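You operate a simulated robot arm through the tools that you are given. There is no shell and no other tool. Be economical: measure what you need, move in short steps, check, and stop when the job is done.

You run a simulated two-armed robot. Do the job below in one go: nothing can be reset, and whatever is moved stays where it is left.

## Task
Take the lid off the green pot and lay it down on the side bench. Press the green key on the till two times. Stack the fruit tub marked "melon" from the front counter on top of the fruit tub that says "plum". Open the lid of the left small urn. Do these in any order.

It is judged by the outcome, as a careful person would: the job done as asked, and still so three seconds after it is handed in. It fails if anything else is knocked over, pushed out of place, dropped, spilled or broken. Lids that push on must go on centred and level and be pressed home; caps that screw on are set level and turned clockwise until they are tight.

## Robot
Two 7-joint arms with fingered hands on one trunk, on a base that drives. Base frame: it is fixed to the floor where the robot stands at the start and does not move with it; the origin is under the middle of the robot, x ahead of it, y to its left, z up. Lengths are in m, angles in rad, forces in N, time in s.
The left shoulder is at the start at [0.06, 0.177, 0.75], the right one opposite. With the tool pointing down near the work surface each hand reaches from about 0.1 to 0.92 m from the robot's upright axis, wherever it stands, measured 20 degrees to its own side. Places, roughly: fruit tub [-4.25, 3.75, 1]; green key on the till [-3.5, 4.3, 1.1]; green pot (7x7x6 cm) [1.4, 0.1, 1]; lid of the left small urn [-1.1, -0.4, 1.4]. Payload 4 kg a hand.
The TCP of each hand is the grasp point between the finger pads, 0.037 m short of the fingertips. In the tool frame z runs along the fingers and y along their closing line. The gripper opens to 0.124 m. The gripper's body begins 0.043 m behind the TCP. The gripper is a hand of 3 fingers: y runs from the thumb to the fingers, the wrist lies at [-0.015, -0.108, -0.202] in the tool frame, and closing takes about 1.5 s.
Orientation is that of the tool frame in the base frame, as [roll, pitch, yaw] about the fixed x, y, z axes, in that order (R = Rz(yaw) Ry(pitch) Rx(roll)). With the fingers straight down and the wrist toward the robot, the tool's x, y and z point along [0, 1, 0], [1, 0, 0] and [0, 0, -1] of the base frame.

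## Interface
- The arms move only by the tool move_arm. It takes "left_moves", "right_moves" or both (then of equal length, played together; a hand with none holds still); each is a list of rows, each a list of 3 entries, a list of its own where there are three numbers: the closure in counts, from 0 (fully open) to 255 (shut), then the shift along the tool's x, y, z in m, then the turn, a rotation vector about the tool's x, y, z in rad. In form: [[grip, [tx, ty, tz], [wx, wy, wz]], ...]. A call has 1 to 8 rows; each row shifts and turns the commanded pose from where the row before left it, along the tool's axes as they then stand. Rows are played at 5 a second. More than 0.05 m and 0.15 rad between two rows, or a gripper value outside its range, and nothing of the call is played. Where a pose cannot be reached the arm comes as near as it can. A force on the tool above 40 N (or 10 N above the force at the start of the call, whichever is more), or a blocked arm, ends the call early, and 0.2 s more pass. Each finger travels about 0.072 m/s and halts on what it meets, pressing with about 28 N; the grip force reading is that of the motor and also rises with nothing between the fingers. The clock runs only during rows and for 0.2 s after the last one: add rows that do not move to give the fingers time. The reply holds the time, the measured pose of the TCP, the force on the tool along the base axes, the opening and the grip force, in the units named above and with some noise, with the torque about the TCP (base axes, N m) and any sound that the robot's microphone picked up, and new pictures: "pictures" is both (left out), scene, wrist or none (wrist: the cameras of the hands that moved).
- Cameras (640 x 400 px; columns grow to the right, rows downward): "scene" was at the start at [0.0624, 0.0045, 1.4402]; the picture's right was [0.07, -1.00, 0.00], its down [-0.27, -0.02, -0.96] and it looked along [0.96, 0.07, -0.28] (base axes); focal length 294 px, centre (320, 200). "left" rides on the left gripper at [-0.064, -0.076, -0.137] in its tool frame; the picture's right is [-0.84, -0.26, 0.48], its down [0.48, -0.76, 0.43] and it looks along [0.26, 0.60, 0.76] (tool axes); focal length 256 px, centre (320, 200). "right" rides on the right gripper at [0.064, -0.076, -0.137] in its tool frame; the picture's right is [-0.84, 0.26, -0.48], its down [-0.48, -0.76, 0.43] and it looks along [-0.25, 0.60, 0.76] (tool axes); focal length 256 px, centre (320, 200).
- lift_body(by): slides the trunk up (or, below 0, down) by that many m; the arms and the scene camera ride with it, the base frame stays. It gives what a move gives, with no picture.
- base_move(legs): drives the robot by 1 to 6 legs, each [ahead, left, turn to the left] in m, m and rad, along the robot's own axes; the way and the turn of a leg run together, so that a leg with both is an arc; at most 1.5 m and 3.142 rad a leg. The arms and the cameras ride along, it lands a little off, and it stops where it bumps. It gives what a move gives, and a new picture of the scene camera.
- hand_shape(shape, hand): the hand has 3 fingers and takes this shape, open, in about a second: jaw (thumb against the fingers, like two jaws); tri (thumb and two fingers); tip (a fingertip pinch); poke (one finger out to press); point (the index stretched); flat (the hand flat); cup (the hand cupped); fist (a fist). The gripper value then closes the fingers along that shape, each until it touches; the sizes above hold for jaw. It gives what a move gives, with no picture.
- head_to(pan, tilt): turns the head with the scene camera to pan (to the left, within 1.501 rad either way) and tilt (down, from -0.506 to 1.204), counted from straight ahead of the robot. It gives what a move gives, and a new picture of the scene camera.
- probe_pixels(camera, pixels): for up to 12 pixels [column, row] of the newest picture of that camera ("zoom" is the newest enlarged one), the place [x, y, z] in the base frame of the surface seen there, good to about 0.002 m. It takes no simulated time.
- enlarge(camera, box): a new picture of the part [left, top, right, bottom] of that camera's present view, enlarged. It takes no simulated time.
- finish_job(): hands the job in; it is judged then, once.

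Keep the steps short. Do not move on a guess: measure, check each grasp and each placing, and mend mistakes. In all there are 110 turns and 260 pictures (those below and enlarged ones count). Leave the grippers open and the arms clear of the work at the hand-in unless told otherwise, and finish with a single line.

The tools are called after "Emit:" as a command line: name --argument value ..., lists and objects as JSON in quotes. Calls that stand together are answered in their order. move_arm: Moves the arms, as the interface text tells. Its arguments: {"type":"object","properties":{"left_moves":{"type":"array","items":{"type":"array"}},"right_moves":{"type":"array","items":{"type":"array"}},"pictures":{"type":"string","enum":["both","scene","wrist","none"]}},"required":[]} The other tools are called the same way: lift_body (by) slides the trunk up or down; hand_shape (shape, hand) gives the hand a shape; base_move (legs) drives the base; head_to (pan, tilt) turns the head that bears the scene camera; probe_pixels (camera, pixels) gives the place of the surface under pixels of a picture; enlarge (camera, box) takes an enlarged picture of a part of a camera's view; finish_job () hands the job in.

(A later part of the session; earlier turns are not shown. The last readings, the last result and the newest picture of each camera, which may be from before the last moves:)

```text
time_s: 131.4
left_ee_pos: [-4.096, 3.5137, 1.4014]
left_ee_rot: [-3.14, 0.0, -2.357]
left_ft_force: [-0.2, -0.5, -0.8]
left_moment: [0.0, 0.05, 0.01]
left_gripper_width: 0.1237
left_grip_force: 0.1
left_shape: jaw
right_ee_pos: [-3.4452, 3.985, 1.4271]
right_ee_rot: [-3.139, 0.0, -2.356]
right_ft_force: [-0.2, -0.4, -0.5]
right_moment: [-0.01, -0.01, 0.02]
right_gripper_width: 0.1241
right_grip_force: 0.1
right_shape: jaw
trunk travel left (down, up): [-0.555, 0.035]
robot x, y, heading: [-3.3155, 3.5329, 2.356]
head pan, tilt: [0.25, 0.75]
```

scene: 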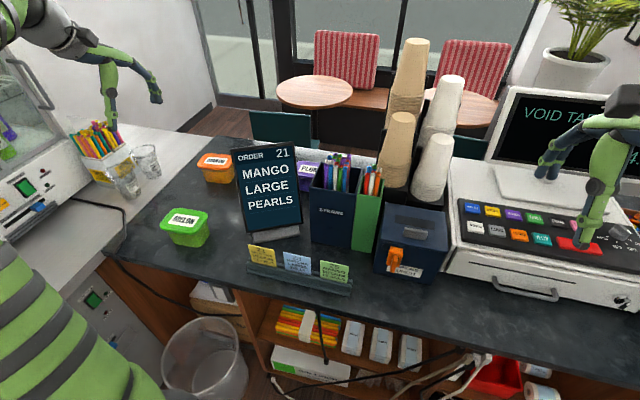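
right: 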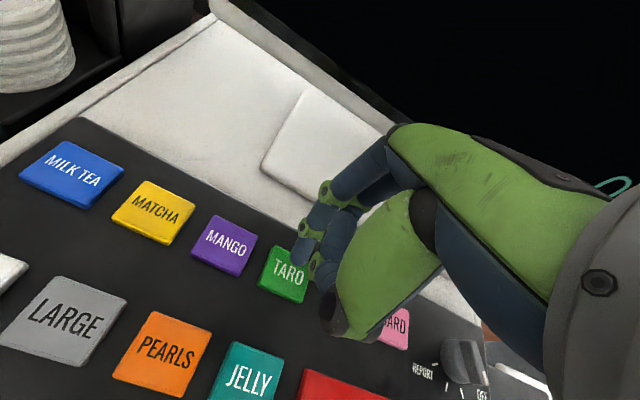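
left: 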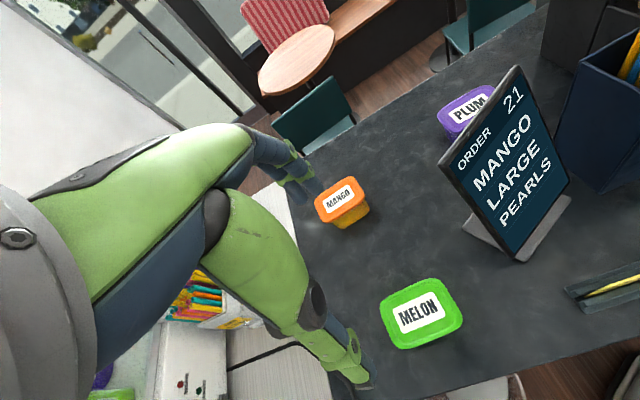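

Emit:
enlarge --camera "left" --box '[370, 265, 480, 360]'

Emit:
probe_pixels --camera "left" --pixels '[[386, 298], [382, 322], [400, 347], [458, 322], [460, 308], [440, 282], [420, 313], [440, 115], [490, 88], [468, 105], [455, 130], [445, 128]]'

```text
4.21 times, centred on (425, 312) of left
```

zoom: 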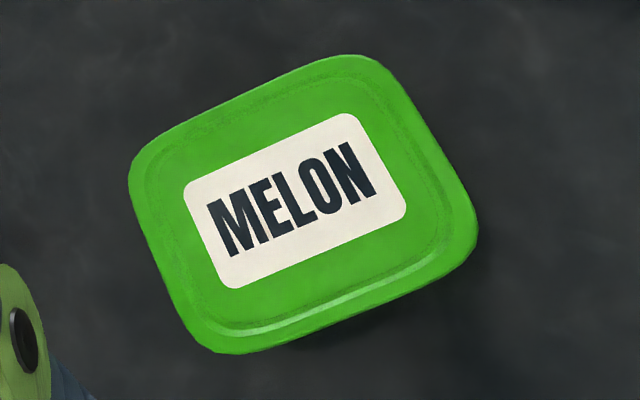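

```text
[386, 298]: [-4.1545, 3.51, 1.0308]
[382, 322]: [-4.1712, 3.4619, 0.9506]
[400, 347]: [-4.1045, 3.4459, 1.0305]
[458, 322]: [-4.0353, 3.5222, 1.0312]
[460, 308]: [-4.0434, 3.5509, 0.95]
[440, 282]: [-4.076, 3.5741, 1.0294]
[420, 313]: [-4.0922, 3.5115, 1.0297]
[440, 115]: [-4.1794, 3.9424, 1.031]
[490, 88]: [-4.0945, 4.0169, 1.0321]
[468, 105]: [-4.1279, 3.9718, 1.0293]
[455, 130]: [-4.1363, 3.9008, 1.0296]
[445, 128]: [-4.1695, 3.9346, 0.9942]
```

Emit:
probe_pixels --camera "zoom" --pixels '[[160, 240], [440, 155], [200, 125], [320, 70], [250, 342], [420, 278], [250, 97], [335, 310], [150, 160], [380, 70], [465, 230], [200, 335]]'

Emit:
enlarge --camera "left" --box '[420, 70, 532, 140]'

Emit:
probe_pixels --camera "zoom" --pixels '[[110, 260], [130, 200], [300, 110], [390, 90], [420, 120], [270, 200], [200, 170], [180, 330], [290, 165], [370, 130], [230, 260], [100, 290]]'

```text
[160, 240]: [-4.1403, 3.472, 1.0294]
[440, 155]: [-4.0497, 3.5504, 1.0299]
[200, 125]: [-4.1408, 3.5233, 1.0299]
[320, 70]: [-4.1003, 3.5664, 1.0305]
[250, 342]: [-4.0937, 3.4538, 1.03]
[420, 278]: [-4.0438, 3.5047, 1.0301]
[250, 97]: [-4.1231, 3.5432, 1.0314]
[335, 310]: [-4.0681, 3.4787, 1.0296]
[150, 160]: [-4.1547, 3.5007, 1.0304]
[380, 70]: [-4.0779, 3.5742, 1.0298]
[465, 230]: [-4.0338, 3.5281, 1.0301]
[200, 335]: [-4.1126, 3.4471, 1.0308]
```

```text
5.71 times, centred on (476, 105) of left
```

zoom: 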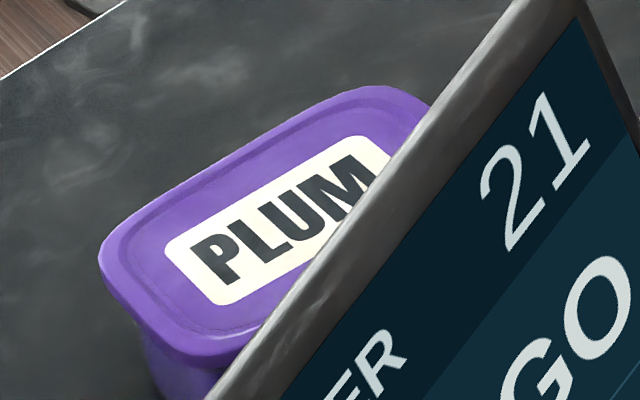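

```text
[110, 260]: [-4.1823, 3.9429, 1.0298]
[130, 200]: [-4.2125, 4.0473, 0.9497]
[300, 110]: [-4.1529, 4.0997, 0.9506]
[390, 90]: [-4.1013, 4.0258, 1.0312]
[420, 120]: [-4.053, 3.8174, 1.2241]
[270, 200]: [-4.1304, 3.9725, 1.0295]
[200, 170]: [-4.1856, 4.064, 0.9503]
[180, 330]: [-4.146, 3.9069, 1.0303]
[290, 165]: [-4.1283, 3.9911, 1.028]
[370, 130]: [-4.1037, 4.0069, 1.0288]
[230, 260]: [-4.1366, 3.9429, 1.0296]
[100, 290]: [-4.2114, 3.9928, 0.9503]
```

Melon centre (−4.095, 3.512), depth 8.6 cm — fits the open hand with its present yaw. I descend.

Emit:
move_arm --left_moves '[[0, [0.001, -0.002, 0.045], [0, 0, 0]], [0, [0, 0, 0.045], [0, 0, 0]], [0, [0, 0, 0.045], [0, 0, 0]], [0, [0, 0, 0.045], [0, 0, 0]], [0, [0, 0, 0.045], [0, 0, 0]], [0, [0, 0, 0.045], [0, 0, 0]], [0, [0, 0, 0.03], [0, 0, 0]], [0, [0, 0, 0], [0, 0, 0]]]'

Emit:
enlarge --camera "scene" --box '[110, 150, 270, 250]'

```text
time_s: 133.2
left_ee_pos: [-4.093, 3.5115, 1.1047]
left_ee_rot: [-3.142, 0.0, -2.357]
left_ft_force: [0.3, 0.5, -0.5]
left_moment: [0.0, 0.03, -0.01]
left_gripper_width: 0.1238
left_grip_force: 0.1
left_shape: jaw
right_ee_pos: [-3.445, 3.9856, 1.4274]
right_ee_rot: [-3.141, 0.0, -2.357]
right_ft_force: [0.1, 0.7, -0.7]
right_moment: [0.01, 0.0, -0.02]
right_gripper_width: 0.1241
right_grip_force: 0.0
right_shape: jaw
trunk travel left (down, up): [-0.555, 0.035]
robot x, y, heading: [-3.3128, 3.5329, 2.352]
head pan, tilt: [0.25, 0.75]
```

scene: 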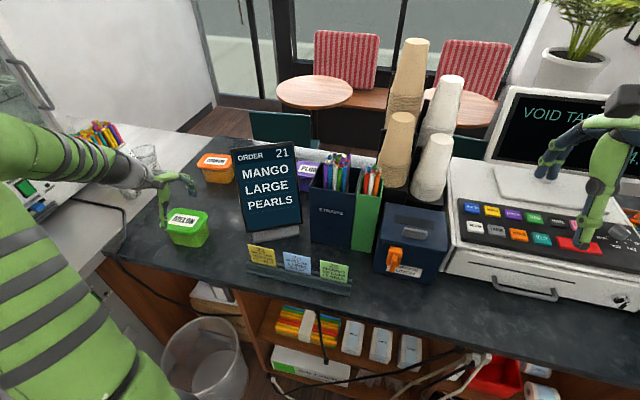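
left: 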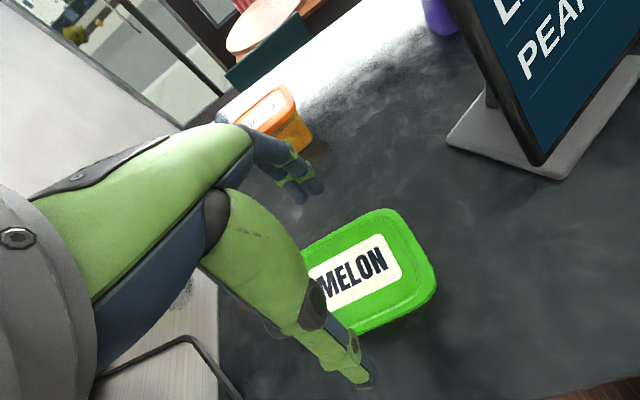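

```text
4.00 times, centred on (190, 200) of scene
```

zoom: 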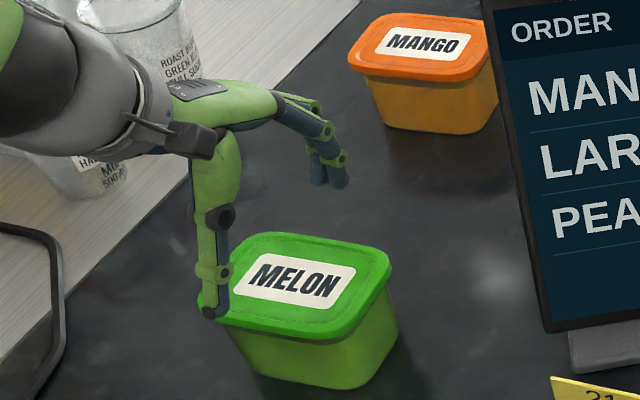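

Emit:
probe_pixels --camera "zoom" --pixels '[[130, 20], [150, 10], [100, 185], [60, 140], [20, 120], [130, 120], [210, 310], [330, 180]]'

Emit:
probe_pixels --camera "scene" --pixels '[[145, 148], [155, 150], [135, 180], [90, 135], [60, 150], [30, 160]]'

```text
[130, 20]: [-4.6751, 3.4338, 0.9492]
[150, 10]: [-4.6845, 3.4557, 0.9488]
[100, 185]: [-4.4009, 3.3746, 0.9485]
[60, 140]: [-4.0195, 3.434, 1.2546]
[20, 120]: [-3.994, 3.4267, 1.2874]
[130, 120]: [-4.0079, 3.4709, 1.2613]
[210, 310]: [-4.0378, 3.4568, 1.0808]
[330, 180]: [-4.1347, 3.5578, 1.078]
```

```text
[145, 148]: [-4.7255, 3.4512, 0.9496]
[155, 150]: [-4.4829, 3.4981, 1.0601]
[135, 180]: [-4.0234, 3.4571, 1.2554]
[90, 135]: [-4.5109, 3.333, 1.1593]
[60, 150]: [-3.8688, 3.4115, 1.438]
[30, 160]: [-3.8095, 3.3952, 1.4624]
```

Clear all round: glasses are far from the forearm. I descend the last 8 cm.

Emit:
move_arm --left_moves '[[0, [0, 0, 0.04], [0, 0, 0]], [0, [0, 0, 0.03], [0, 0, 0]], [0, [0, 0, 0.01], [0, 0, 0]], [0, [0, 0, 0], [0, 0, 0]]]' --pictures "wrist"

Emit:
enlarge --camera "scene" --box '[110, 160, 270, 260]'

```text
time_s: 134.2
left_ee_pos: [-4.091, 3.5109, 1.0219]
left_ee_rot: [-3.14, -0.001, -2.356]
left_ft_force: [-0.4, -0.7, -0.7]
left_moment: [0.0, 0.01, 0.01]
left_gripper_width: 0.1237
left_grip_force: 0.1
left_shape: jaw
right_ee_pos: [-3.4464, 3.9858, 1.4272]
right_ee_rot: [3.14, 0.0, -2.358]
right_ft_force: [-1.1, -1.2, -0.3]
right_moment: [0.01, -0.01, 0.01]
right_gripper_width: 0.1242
right_grip_force: 0.1
right_shape: jaw
trunk travel left (down, up): [-0.555, 0.035]
robot x, y, heading: [-3.316, 3.5298, 2.356]
head pan, tilt: [0.25, 0.75]
```

left: 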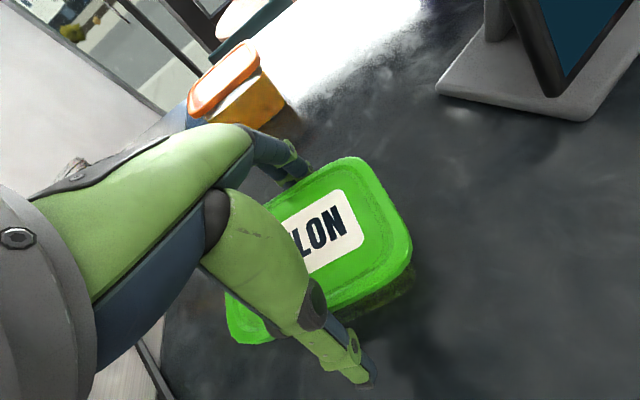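

```text
4.00 times, centred on (190, 210) of scene
```

zoom: 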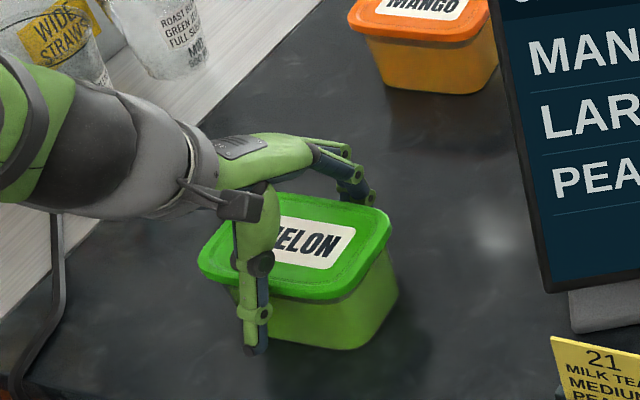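

Fingers straddle the tub front and back. I close.

Emit:
move_arm --left_moves '[[60, [0, 0, 0], [0, 0, 0]], [90, [0, 0, 0], [0, 0, 0]], [120, [0, 0, 0], [0, 0, 0]], [150, [0, 0, 0], [0, 0, 0]], [200, [0, 0, 0], [0, 0, 0]], [255, [0, 0, 0], [0, 0, 0]], [255, [0, 0, 0], [0, 0, 0]]]' --pictures "wrist"

Emit:
enlarge --camera "scene" --box '[110, 160, 270, 260]'

```text
time_s: 135.8
left_ee_pos: [-4.0907, 3.5101, 1.0223]
left_ee_rot: [3.14, 0.001, -2.357]
left_ft_force: [0.3, -0.6, 8.4]
left_moment: [0.32, 0.33, 0.01]
left_gripper_width: 0.0937
left_grip_force: 28.0
left_shape: jaw
right_ee_pos: [-3.4446, 3.9856, 1.4275]
right_ee_rot: [-3.141, 0.002, -2.356]
right_ft_force: [-1.1, 0.4, 0.2]
right_moment: [-0.03, 0.03, -0.02]
right_gripper_width: 0.1241
right_grip_force: 0.1
right_shape: jaw
trunk travel left (down, up): [-0.555, 0.035]
robot x, y, heading: [-3.3123, 3.5289, 2.359]
head pan, tilt: [0.25, 0.75]
```

left: 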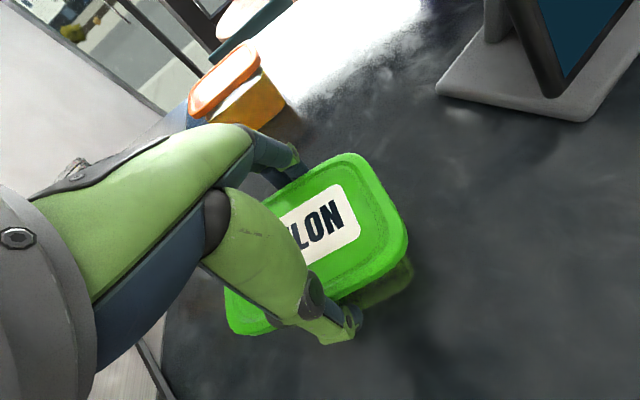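

```text
4.00 times, centred on (190, 210) of scene
```

zoom: 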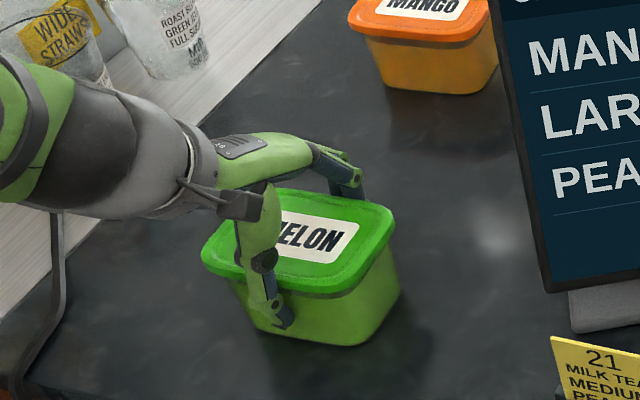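

Gripped at 9.4 cm. I lift gently 4 cm and check that tub and lid rise together.

Emit:
move_arm --left_moves '[[255, [0, 0, -0.01], [0, 0, 0]], [255, [0, 0, -0.015], [0, 0, 0]], [255, [0, 0, -0.02], [0, 0, 0]], [255, [0, 0, 0], [0, 0, 0]]]' --pictures "wrist"

Emit:
enlarge --camera "scene" --box '[110, 150, 270, 250]'

```text
time_s: 136.8
left_ee_pos: [-4.0939, 3.5113, 1.0669]
left_ee_rot: [-3.141, 0.0, -2.358]
left_ft_force: [-0.9, -0.2, -4.9]
left_moment: [0.01, 0.0, -0.02]
left_gripper_width: 0.0934
left_grip_force: 27.8
left_shape: jaw
right_ee_pos: [-3.4454, 3.9863, 1.4271]
right_ee_rot: [-3.139, 0.0, -2.356]
right_ft_force: [0.2, -0.6, 0.4]
right_moment: [0.0, -0.01, 0.03]
right_gripper_width: 0.124
right_grip_force: 0.1
right_shape: jaw
trunk travel left (down, up): [-0.555, 0.035]
robot x, y, heading: [-3.3093, 3.5338, 2.356]
head pan, tilt: [0.25, 0.75]
```

left: 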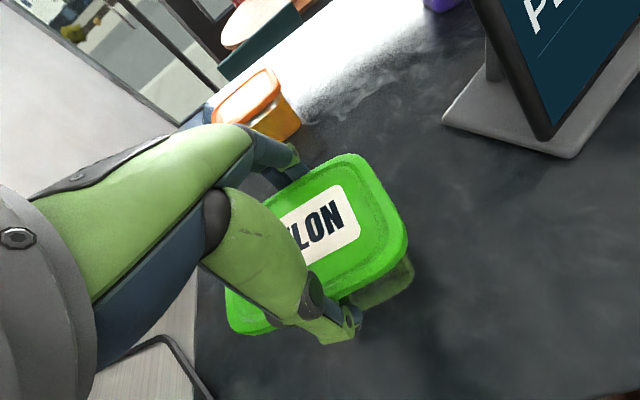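

```text
4.00 times, centred on (190, 200) of scene
```

zoom: 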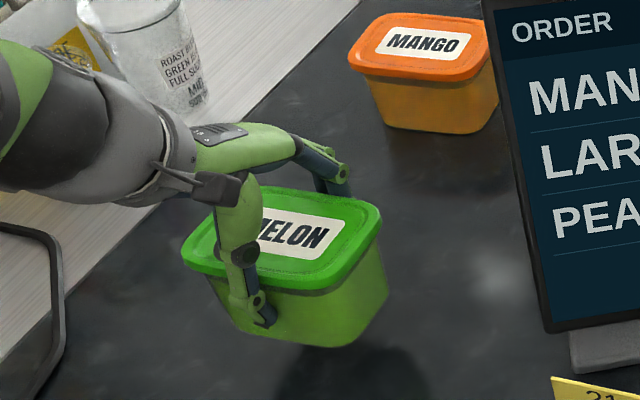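

Tub and lid rise together, level. I lift to TCP 1.37 so the tub clears the sign (top 1.22).

Emit:
move_arm --left_moves '[[255, [0, 0, -0.043], [0, 0, 0]], [255, [0, 0, -0.043], [0, 0, 0]], [255, [0, 0, -0.043], [0, 0, 0]], [255, [0, 0, -0.043], [0, 0, 0]], [255, [0, 0, -0.043], [0, 0, 0]], [255, [0, 0, -0.043], [0, 0, 0]], [255, [0, 0, -0.043], [0, 0, 0]], [255, [0, 0, 0], [0, 0, 0]]]'

Emit:
enlarge --camera "left" --box '[210, 130, 430, 350]'

```text
time_s: 138.6
left_ee_pos: [-4.095, 3.5093, 1.3698]
left_ee_rot: [-3.14, -0.001, -2.356]
left_ft_force: [0.7, 0.0, -5.3]
left_moment: [-0.03, -0.04, -0.02]
left_gripper_width: 0.0934
left_grip_force: 27.7
left_shape: jaw
right_ee_pos: [-3.446, 3.9862, 1.4271]
right_ee_rot: [-3.139, 0.0, -2.356]
right_ft_force: [-0.1, 0.0, -0.2]
right_moment: [0.01, 0.01, 0.02]
right_gripper_width: 0.1241
right_grip_force: 0.1
right_shape: jaw
trunk travel left (down, up): [-0.555, 0.035]
robot x, y, heading: [-3.3148, 3.5346, 2.358]
head pan, tilt: [0.25, 0.75]
```

scene: 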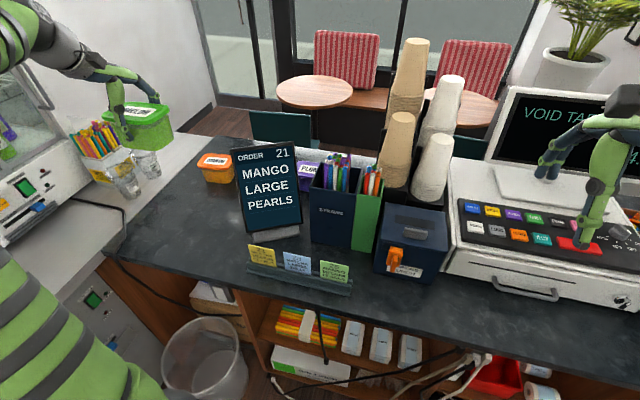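
left: 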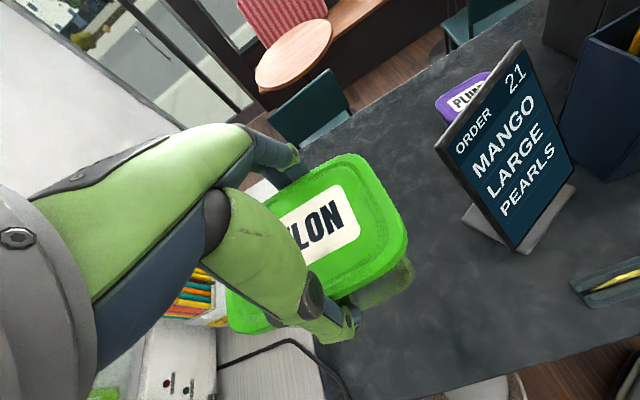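

```text
1.82 times, centred on (320, 240) of left
```

zoom: 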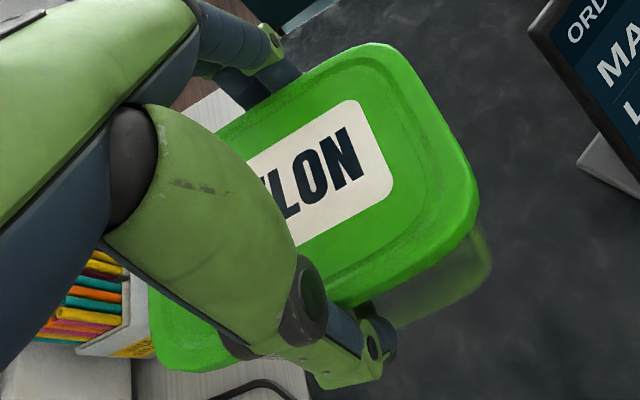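

I measure the held lid relative to the TCP.

Emit:
probe_pixels --camera "zoom" --pixels '[[310, 82], [345, 55], [440, 140], [460, 165], [400, 270], [360, 290], [160, 340], [380, 60], [470, 210], [350, 130], [390, 195], [155, 300]]'

Emit:
probe_pixels --camera "left" --pixels '[[440, 102], [447, 96], [480, 76], [487, 74], [460, 88], [447, 122], [470, 100], [437, 106]]'

```text
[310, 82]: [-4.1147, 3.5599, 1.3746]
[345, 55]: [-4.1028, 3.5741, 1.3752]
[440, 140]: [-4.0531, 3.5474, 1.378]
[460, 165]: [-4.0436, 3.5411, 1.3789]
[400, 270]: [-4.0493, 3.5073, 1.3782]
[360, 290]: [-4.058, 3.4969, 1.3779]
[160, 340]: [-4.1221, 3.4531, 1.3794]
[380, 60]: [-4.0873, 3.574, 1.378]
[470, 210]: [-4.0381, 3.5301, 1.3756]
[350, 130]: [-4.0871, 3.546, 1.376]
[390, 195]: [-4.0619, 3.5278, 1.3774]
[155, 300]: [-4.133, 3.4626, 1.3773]
```

```text
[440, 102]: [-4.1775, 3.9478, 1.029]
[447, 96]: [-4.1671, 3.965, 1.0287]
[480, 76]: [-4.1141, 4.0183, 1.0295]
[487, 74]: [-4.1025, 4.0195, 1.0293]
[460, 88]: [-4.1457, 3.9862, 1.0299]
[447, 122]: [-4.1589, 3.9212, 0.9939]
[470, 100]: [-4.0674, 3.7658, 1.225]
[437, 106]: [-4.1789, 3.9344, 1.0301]
```

Plum centre is at u −0.114, t 5.710. At carrying height that is beyond comfortable reach, so I look down to see how much nearer the base may go.

Emit:
head_to --pan 0.0 --tilt 1.2

```text
time_s: 139.5
left_ee_pos: [-4.0947, 3.5095, 1.3698]
left_ee_rot: [-3.141, 0.0, -2.357]
left_ft_force: [-0.6, 0.4, -5.4]
left_moment: [-0.02, -0.04, 0.04]
left_gripper_width: 0.0932
left_grip_force: 27.9
left_shape: jaw
right_ee_pos: [-3.4455, 3.9865, 1.4291]
right_ee_rot: [-3.141, 0.001, -2.356]
right_ft_force: [-0.7, 0.3, 0.5]
right_moment: [-0.03, 0.03, 0.01]
right_gripper_width: 0.1239
right_grip_force: 0.1
right_shape: jaw
trunk travel left (down, up): [-0.555, 0.035]
robot x, y, heading: [-3.3111, 3.5309, 2.357]
head pan, tilt: [0.0, 1.201]
```

scene: 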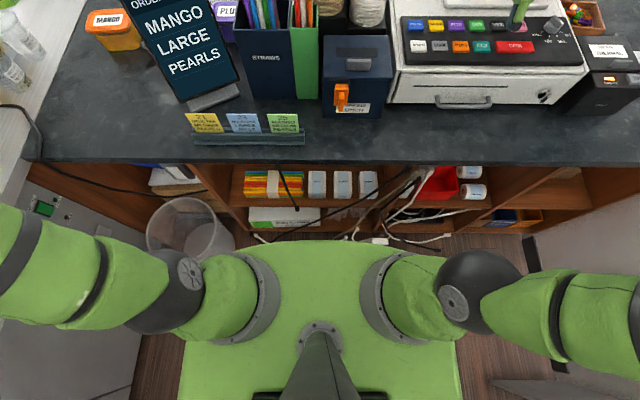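

Emit:
probe_pixels --camera "scene" --pixels '[[320, 246], [250, 250], [190, 215], [210, 250], [380, 242], [330, 165], [215, 190], [60, 380], [440, 250], [140, 380]]'

Emit:
move_arm --right_moves '[[0, [0, 0, 0], [0, 0, 0]]]' --pictures "wrist"

```text
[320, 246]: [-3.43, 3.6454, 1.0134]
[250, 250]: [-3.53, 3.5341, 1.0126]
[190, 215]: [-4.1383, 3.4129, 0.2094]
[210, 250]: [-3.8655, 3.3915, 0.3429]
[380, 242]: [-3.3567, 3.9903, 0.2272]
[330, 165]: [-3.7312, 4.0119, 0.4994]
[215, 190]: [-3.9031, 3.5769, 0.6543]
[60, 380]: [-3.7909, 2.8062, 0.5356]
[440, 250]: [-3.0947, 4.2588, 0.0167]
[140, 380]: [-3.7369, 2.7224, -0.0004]
```

```text
time_s: 139.9
left_ee_pos: [-4.0939, 3.5099, 1.3685]
left_ee_rot: [-3.14, 0.0, -2.356]
left_ft_force: [-0.4, -0.1, -3.9]
left_moment: [-0.03, -0.04, -0.02]
left_gripper_width: 0.0935
left_grip_force: 27.7
left_shape: jaw
right_ee_pos: [-3.4456, 3.986, 1.4281]
right_ee_rot: [-3.141, 0.0, -2.356]
right_ft_force: [0.5, 0.1, -0.3]
right_moment: [-0.01, 0.03, 0.0]
right_gripper_width: 0.124
right_grip_force: 0.0
right_shape: jaw
trunk travel left (down, up): [-0.555, 0.035]
robot x, y, heading: [-3.315, 3.5316, 2.354]
head pan, tilt: [0.0, 1.201]
```

right: 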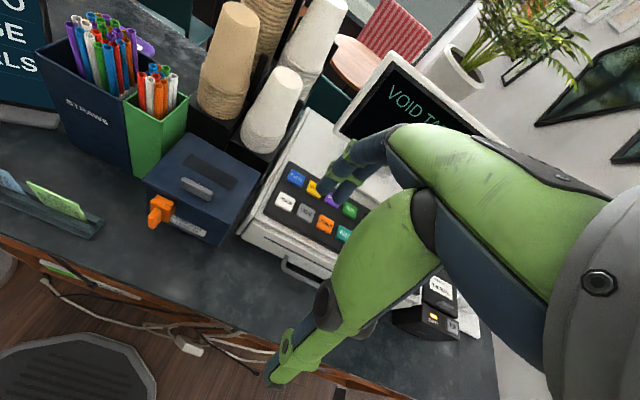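

Emit:
probe_pixels --camera "right" --pixels '[[60, 337], [110, 337], [148, 365], [155, 385], [60, 350], [190, 347], [215, 350], [100, 305], [5, 270]]'

```text
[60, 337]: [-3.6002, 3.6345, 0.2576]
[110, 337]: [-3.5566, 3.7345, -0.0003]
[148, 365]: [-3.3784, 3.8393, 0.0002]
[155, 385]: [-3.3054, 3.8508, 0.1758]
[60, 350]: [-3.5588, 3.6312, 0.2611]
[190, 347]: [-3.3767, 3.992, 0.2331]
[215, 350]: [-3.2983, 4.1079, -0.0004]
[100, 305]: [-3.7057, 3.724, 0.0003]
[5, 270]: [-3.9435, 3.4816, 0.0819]
```

The base front is at t 5.12 with clear floor to 5.25; I drive 8 cm ahead, melon held high.

Emit:
base_move --legs '[[0.08, 0, 0]]'

Emit:
head_to --pan 0.3 --tilt 0.75

Emit:
move_arm --left_moves '[[255, [-0.03, 0.024, 0], [0, 0, 0]], [255, [-0.03, 0.024, 0], [0, 0, 0]], [255, [-0.03, 0.024, 0], [0, 0, 0]], [255, [-0.03, 0.024, 0], [0, 0, 0]], [255, [-0.03, 0.024, 0], [0, 0, 0]]]'

```text
time_s: 141.0
left_ee_pos: [-4.1521, 3.5668, 1.3681]
left_ee_rot: [-3.139, 0.0, -2.354]
left_ft_force: [-0.1, 0.9, -5.0]
left_moment: [-0.05, -0.04, 0.0]
left_gripper_width: 0.0933
left_grip_force: 28.1
left_shape: jaw
right_ee_pos: [-3.5062, 4.0443, 1.4273]
right_ee_rot: [-3.14, 0.0, -2.352]
right_ft_force: [-0.3, -0.2, 0.0]
right_moment: [-0.02, -0.02, 0.0]
right_gripper_width: 0.1239
right_grip_force: 0.0
right_shape: jaw
trunk travel left (down, up): [-0.555, 0.035]
robot x, y, heading: [-3.3677, 3.5895, 2.36]
head pan, tilt: [0.0, 1.201]
```

scene: 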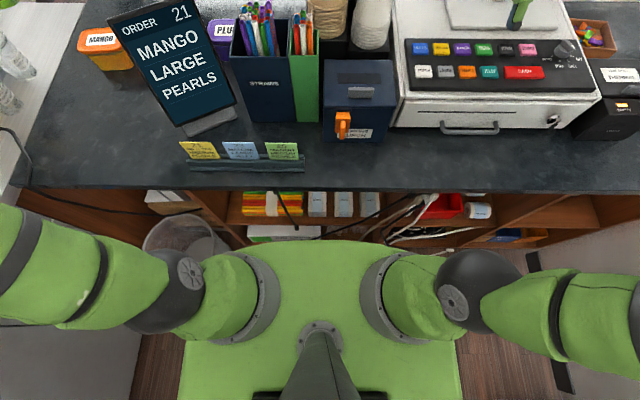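

```text
time_s: 141.9
left_ee_pos: [-4.1513, 3.565, 1.3684]
left_ee_rot: [-3.14, 0.0, -2.356]
left_ft_force: [0.9, -0.2, -4.2]
left_moment: [-0.04, -0.01, 0.0]
left_gripper_width: 0.0936
left_grip_force: 28.2
left_shape: jaw
right_ee_pos: [-3.5036, 4.0425, 1.4276]
right_ee_rot: [3.141, 0.001, -2.352]
right_ft_force: [0.3, 0.1, 0.1]
right_moment: [-0.04, 0.01, -0.02]
right_gripper_width: 0.1239
right_grip_force: 0.1
right_shape: jaw
trunk travel left (down, up): [-0.555, 0.035]
robot x, y, heading: [-3.3685, 3.5873, 2.357]
head pan, tilt: [0.3, 0.75]
```

scene: 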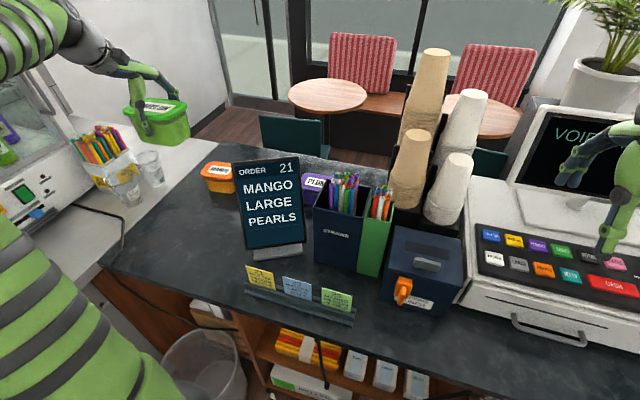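

```text
time_s: 143.1
left_ee_pos: [-4.1275, 3.7593, 1.3676]
left_ee_rot: [-3.138, 0.001, -2.352]
left_ft_force: [-1.1, 1.1, -4.8]
left_moment: [-0.02, -0.01, 0.02]
left_gripper_width: 0.0934
left_grip_force: 28.6
left_shape: jaw
right_ee_pos: [-3.5048, 4.0442, 1.427]
right_ee_rot: [-3.139, 0.0, -2.353]
right_ft_force: [0.9, -1.1, 0.1]
right_moment: [-0.02, -0.01, -0.02]
right_gripper_width: 0.1238
right_grip_force: 0.1
right_shape: jaw
trunk travel left (down, up): [-0.555, 0.035]
robot x, y, heading: [-3.3683, 3.5903, 2.363]
head pan, tilt: [0.3, 0.75]
```

scene: 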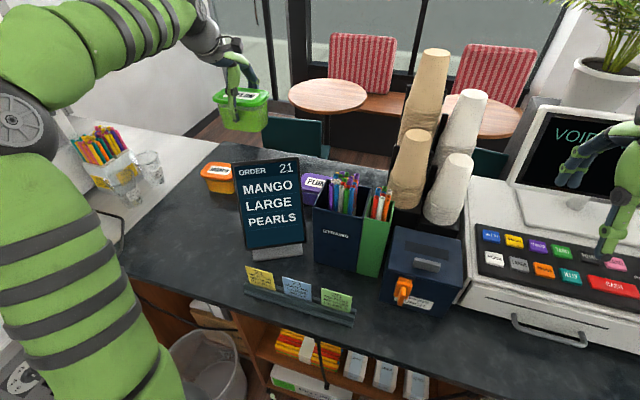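
left: 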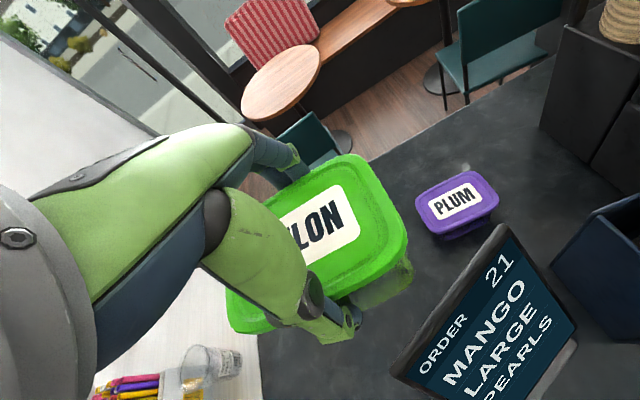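

The wrist camera now sees the whole plum tub. I measure its lid.

Emit:
enlarge --camera "left" --box '[405, 160, 509, 245]'

Emit:
probe_pixels --camera "left" --pixels '[[430, 188], [460, 176], [440, 231], [475, 218], [418, 205], [421, 215], [490, 187], [494, 196], [455, 203]]'

```text
4.71 times, centred on (457, 202) of left
```

zoom: 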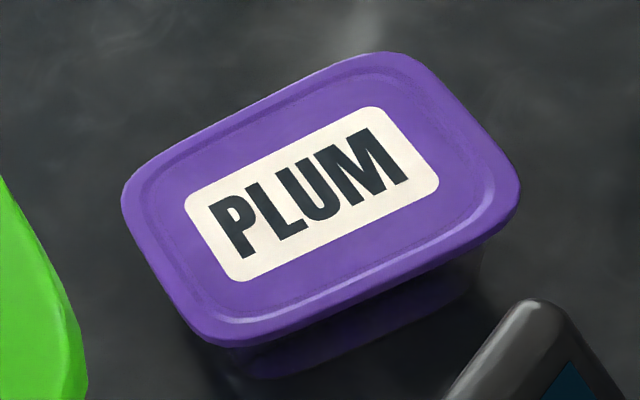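

```text
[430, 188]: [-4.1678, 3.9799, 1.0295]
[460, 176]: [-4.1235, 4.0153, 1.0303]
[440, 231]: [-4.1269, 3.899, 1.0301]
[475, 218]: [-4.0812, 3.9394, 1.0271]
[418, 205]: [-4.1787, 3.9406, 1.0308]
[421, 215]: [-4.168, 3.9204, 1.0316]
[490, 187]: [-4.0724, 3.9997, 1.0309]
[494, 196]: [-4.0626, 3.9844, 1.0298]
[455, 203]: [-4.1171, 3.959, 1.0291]
```

Emit:
probe_pixels --camera "zoom" --pixels '[[185, 140], [330, 66], [270, 330], [440, 258], [140, 225], [165, 275], [455, 110], [495, 160], [312, 195], [250, 103], [350, 302]]'

```text
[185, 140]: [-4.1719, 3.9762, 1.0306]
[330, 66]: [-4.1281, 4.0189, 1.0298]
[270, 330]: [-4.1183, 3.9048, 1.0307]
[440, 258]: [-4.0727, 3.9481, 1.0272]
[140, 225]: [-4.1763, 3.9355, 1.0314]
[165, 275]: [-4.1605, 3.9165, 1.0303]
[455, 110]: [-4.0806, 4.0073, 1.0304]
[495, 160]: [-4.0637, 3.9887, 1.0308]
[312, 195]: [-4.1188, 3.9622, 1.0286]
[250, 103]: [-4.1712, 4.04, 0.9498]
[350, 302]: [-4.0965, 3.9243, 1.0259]
```

Plum centre u −0.112, t 5.716. I finish the carry over it.

Emit:
move_arm --left_moves '[[255, [-0.0296, 0.0262, 0], [0, 0, 0]], [255, [-0.0296, 0.0262, 0], [0, 0, 0]], [255, [-0.0296, 0.0262, 0], [0, 0, 0]], [255, [-0.0296, 0.0262, 0], [0, 0, 0]], [255, [-0.0296, 0.0262, 0], [0, 0, 0]], [255, [0, 0, 0], [0, 0, 0]]]'

```text
time_s: 144.5
left_ee_pos: [-4.1189, 3.951, 1.3673]
left_ee_rot: [3.141, 0.0, -2.355]
left_ft_force: [-0.7, -0.2, -4.2]
left_moment: [0.02, -0.04, -0.01]
left_gripper_width: 0.0935
left_grip_force: 27.6
left_shape: jaw
right_ee_pos: [-3.5034, 4.0416, 1.4275]
right_ee_rot: [-3.142, 0.0, -2.353]
right_ft_force: [0.0, -0.2, 0.6]
right_moment: [0.0, -0.02, 0.02]
right_gripper_width: 0.1239
right_grip_force: 0.0
right_shape: jaw
trunk travel left (down, up): [-0.555, 0.035]
robot x, y, heading: [-3.3642, 3.5936, 2.36]
head pan, tilt: [0.3, 0.75]
```

scene: 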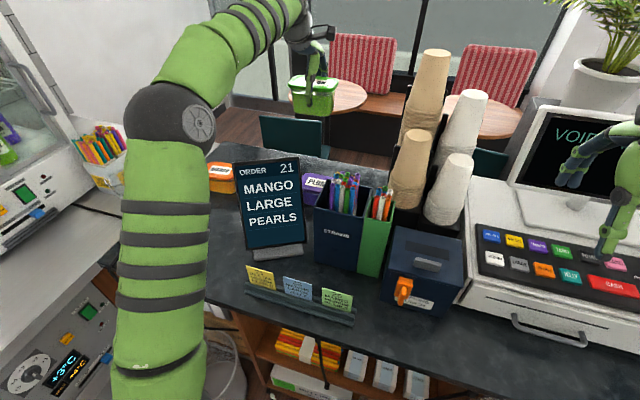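
left: 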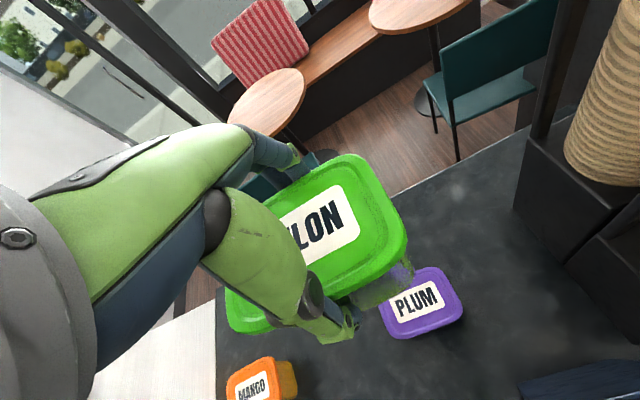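

Emit:
move_arm --left_moves '[[255, [-0.0067, 0.0016, 0.02], [0, 0, 0]], [255, [0, 0, 0.04], [0, 0, 0]], [255, [0, 0, 0.04], [0, 0, 0]], [255, [0, 0, 0.04], [0, 0, 0]], [255, [0, 0, 0.02], [0, 0, 0]], [255, [0, 0, 0], [0, 0, 0]]]'

Emit:
enlarge --camera "scene" --box '[220, 60, 412, 180]'

```text
time_s: 145.9
left_ee_pos: [-4.1124, 3.9602, 1.2052]
left_ee_rot: [3.142, 0.001, -2.354]
left_ft_force: [0.5, -0.5, -4.3]
left_moment: [-0.03, -0.03, -0.05]
left_gripper_width: 0.0934
left_grip_force: 28.3
left_shape: jaw
right_ee_pos: [-3.5033, 4.0429, 1.4281]
right_ee_rot: [-3.141, 0.001, -2.353]
right_ft_force: [0.3, 0.1, -0.1]
right_moment: [-0.02, -0.02, 0.0]
right_gripper_width: 0.124
right_grip_force: 0.1
right_shape: jaw
trunk travel left (down, up): [-0.555, 0.035]
robot x, y, heading: [-3.3686, 3.5924, 2.359]
head pan, tilt: [0.3, 0.75]
```

scene: 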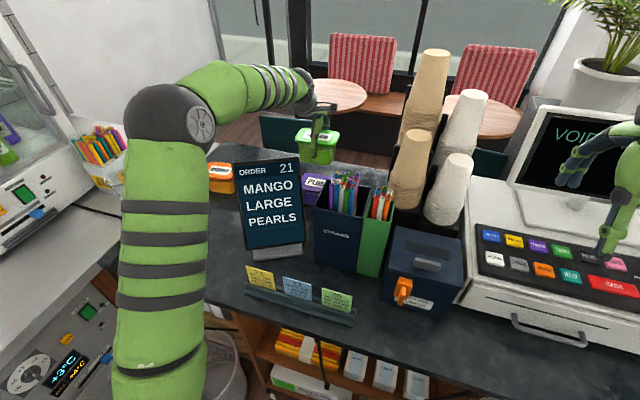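
left: 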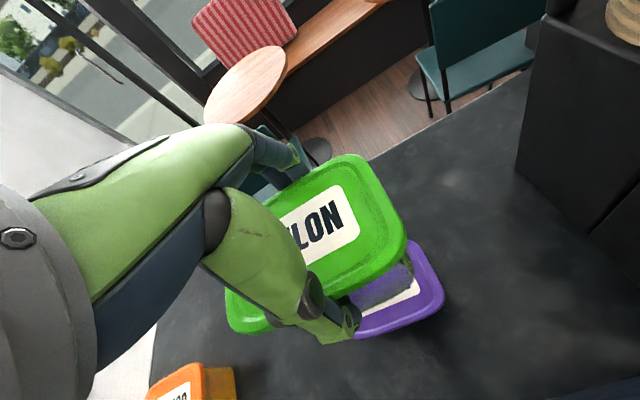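

```text
3.33 times, centred on (316, 120) of scene
```

zoom: 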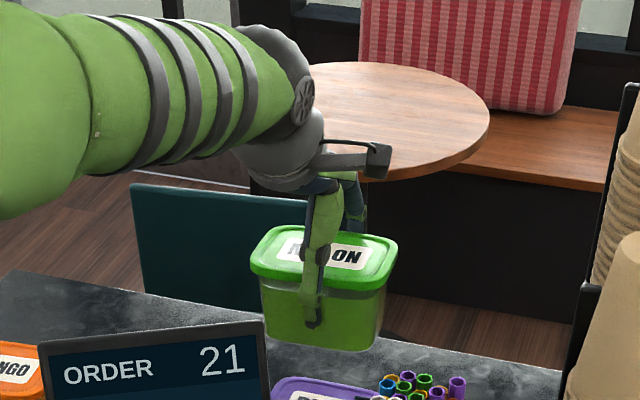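

Emit:
probe_pixels --camera "zoom" --pixels '[[200, 155], [260, 180], [280, 185], [60, 200], [230, 330], [315, 310], [340, 345]]'

Emit:
move_arm --left_moves '[[255, [0.0044, 0, 0.03], [0, 0, 0]], [255, [0, 0, 0.03], [0, 0, 0]], [255, [0, 0, 0.025], [0, 0, 0]], [255, [0, 0, 0], [0, 0, 0]]]'

Emit:
enlarge --camera "scene" --box '[250, 110, 378, 190]'

Emit:
enlarge --camera "left" --box '[210, 130, 430, 350]'

```text
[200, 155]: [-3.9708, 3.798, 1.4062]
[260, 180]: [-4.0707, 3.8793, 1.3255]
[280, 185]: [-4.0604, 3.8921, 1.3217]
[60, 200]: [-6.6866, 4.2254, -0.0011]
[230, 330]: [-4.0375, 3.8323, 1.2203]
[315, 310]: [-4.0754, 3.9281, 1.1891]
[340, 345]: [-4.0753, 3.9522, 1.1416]
```

```text
time_s: 146.9
left_ee_pos: [-4.1184, 3.9561, 1.121]
left_ee_rot: [-3.139, -0.001, -2.353]
left_ft_force: [-0.4, -0.8, -5.0]
left_moment: [-0.04, -0.03, -0.01]
left_gripper_width: 0.0928
left_grip_force: 28.0
left_shape: jaw
right_ee_pos: [-3.5033, 4.0431, 1.4275]
right_ee_rot: [-3.14, 0.001, -2.354]
right_ft_force: [-0.1, -0.4, 0.2]
right_moment: [0.0, -0.02, 0.0]
right_gripper_width: 0.124
right_grip_force: 0.1
right_shape: jaw
trunk travel left (down, up): [-0.555, 0.035]
robot x, y, heading: [-3.3709, 3.5876, 2.359]
head pan, tilt: [0.3, 0.75]
```

scene: 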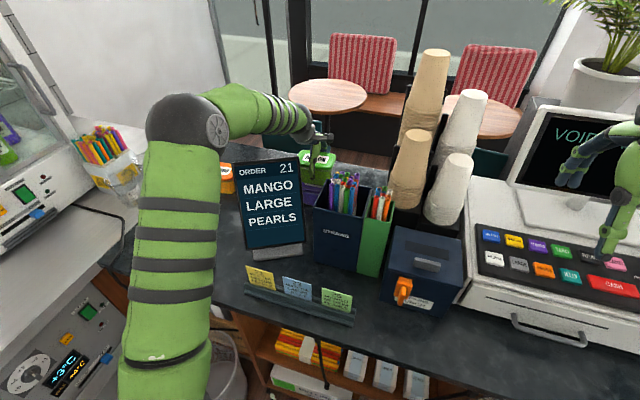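
left: 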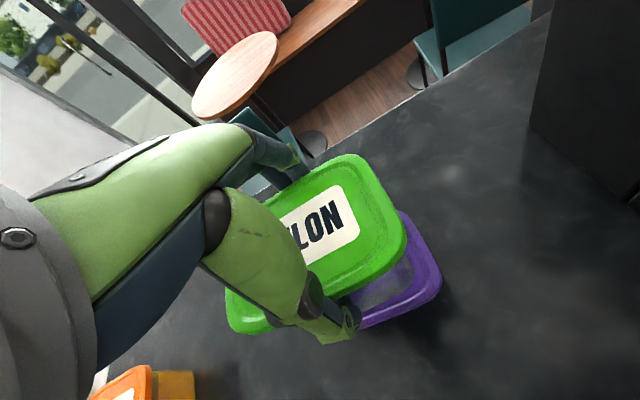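

```text
5.00 times, centred on (314, 150) of scene
```

zoom: 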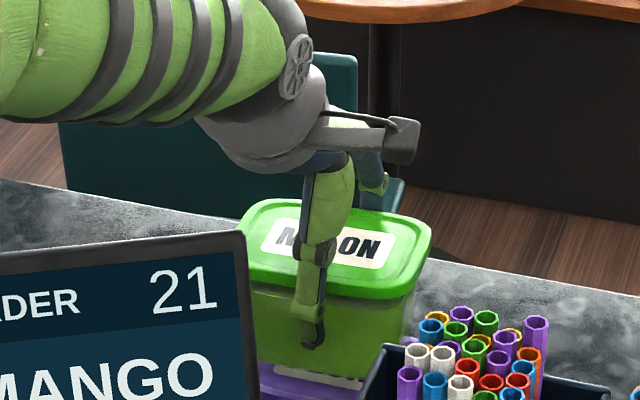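

```text
1.82 times, centred on (320, 240) of left
```

zoom: 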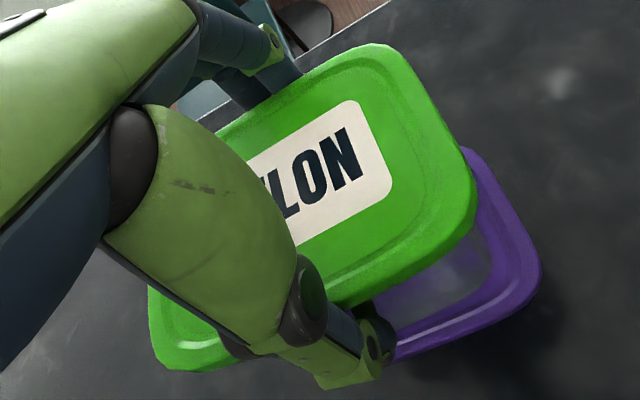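

Emit:
probe_pixels --camera "zoom" --pixels '[[440, 140], [460, 165], [345, 55], [310, 82], [400, 270], [360, 290], [500, 190], [530, 245], [440, 340], [490, 315], [520, 220], [415, 350]]'

```text
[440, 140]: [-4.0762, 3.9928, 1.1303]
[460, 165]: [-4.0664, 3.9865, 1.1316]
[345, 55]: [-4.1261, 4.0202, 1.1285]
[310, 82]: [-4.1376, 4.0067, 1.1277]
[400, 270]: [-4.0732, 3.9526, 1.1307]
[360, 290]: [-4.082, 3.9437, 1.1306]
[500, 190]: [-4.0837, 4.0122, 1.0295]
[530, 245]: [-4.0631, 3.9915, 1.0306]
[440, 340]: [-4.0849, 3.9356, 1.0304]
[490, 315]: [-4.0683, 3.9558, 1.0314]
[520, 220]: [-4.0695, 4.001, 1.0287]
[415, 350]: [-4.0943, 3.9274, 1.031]
```

Melon sits ~6 mm left of plum; I correct by 6 mm right and 1 mm back, then lower in fine steps to contact (19 mm gap).

Emit:
move_arm --left_moves '[[255, [-0.006, -0.001, 0], [0, 0, 0]], [255, [0, 0, 0.008], [0, 0, 0]], [255, [0, 0, 0.006], [0, 0, 0]], [255, [0, 0, 0.003], [0, 0, 0]], [255, [0, 0, 0.002], [0, 0, 0]], [255, [0, 0, 0], [0, 0, 0]]]' --pictures "wrist"

Emit:
enlarge --camera "left" --box '[210, 130, 430, 350]'

```text
time_s: 148.3
left_ee_pos: [-4.1144, 3.9591, 1.1052]
left_ee_rot: [3.141, -0.001, -2.354]
left_ft_force: [0.0, 0.2, -0.3]
left_moment: [0.1, 0.1, 0.0]
left_gripper_width: 0.0927
left_grip_force: 27.8
left_shape: jaw
right_ee_pos: [-3.504, 4.0434, 1.4286]
right_ee_rot: [-3.141, 0.001, -2.352]
right_ft_force: [-0.6, -0.7, -0.7]
right_moment: [0.0, -0.02, 0.0]
right_gripper_width: 0.124
right_grip_force: 0.2
right_shape: jaw
trunk travel left (down, up): [-0.555, 0.035]
robot x, y, heading: [-3.3702, 3.5906, 2.358]
head pan, tilt: [0.3, 0.75]
```

left: 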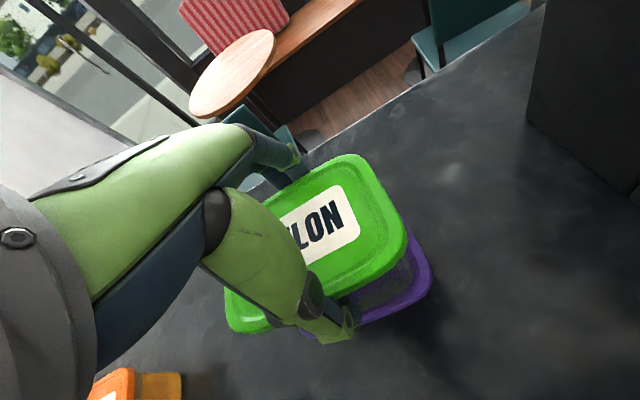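

```text
1.82 times, centred on (320, 240) of left
```

zoom: 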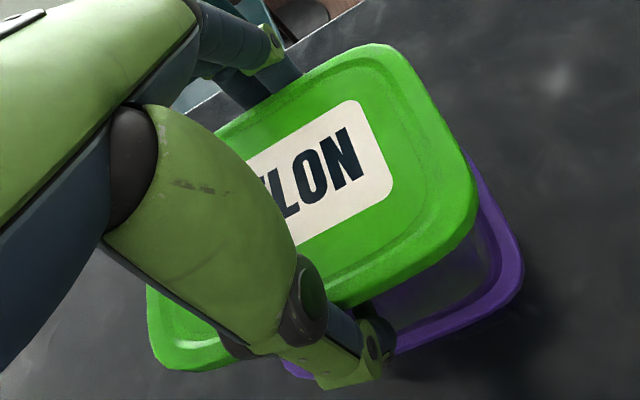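

The 5 N weight has gone: the melon tub rests on the plum. I check alignment before releasing.

Emit:
probe_pixels --camera "zoom" --pixels '[[440, 140], [460, 165], [345, 55], [400, 270], [360, 290], [500, 215], [510, 240], [415, 338], [470, 310], [160, 345]]'

```text
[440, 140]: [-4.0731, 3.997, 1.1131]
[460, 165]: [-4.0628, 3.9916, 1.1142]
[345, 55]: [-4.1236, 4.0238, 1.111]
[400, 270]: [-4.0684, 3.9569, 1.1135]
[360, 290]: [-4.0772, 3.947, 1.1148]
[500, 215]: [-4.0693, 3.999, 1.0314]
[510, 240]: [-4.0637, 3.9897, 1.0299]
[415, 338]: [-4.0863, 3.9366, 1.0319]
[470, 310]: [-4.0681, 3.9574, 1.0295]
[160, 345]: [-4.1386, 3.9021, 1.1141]
```

Aligned within 2 mm. I release slowly.

Emit:
move_arm --left_moves '[[255, [0, 0, 0.001], [0, 0, 0]], [100, [0, 0, 0], [0, 0, 0]], [70, [0, 0, 0], [0, 0, 0]], [40, [0, 0, 0], [0, 0, 0]], [20, [0, 0, 0], [0, 0, 0]], [0, [0, 0, 0], [0, 0, 0]], [0, [0, 0, 0], [0, 0, 0]]]' --pictures "wrist"

Emit:
enlarge --camera "scene" --box '[250, 110, 378, 190]'

```text
time_s: 149.9
left_ee_pos: [-4.1144, 3.9597, 1.1027]
left_ee_rot: [3.141, 0.0, -2.354]
left_ft_force: [0.3, 0.4, 0.2]
left_moment: [0.0, 0.01, 0.02]
left_gripper_width: 0.1235
left_grip_force: 0.0
left_shape: jaw
right_ee_pos: [-3.503, 4.0436, 1.4274]
right_ee_rot: [3.141, -0.001, -2.353]
right_ft_force: [0.8, 0.6, -0.2]
right_moment: [0.01, 0.01, -0.04]
right_gripper_width: 0.124
right_grip_force: 0.0
right_shape: jaw
trunk travel left (down, up): [-0.555, 0.035]
robot x, y, heading: [-3.3717, 3.5888, 2.36]
head pan, tilt: [0.3, 0.75]
```

left: 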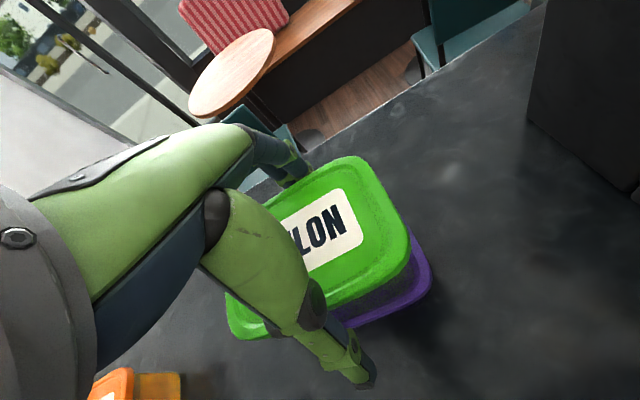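

```text
5.00 times, centred on (314, 150) of scene
```

zoom: 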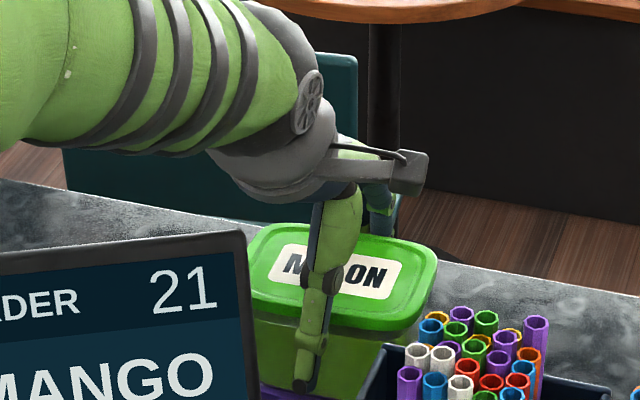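

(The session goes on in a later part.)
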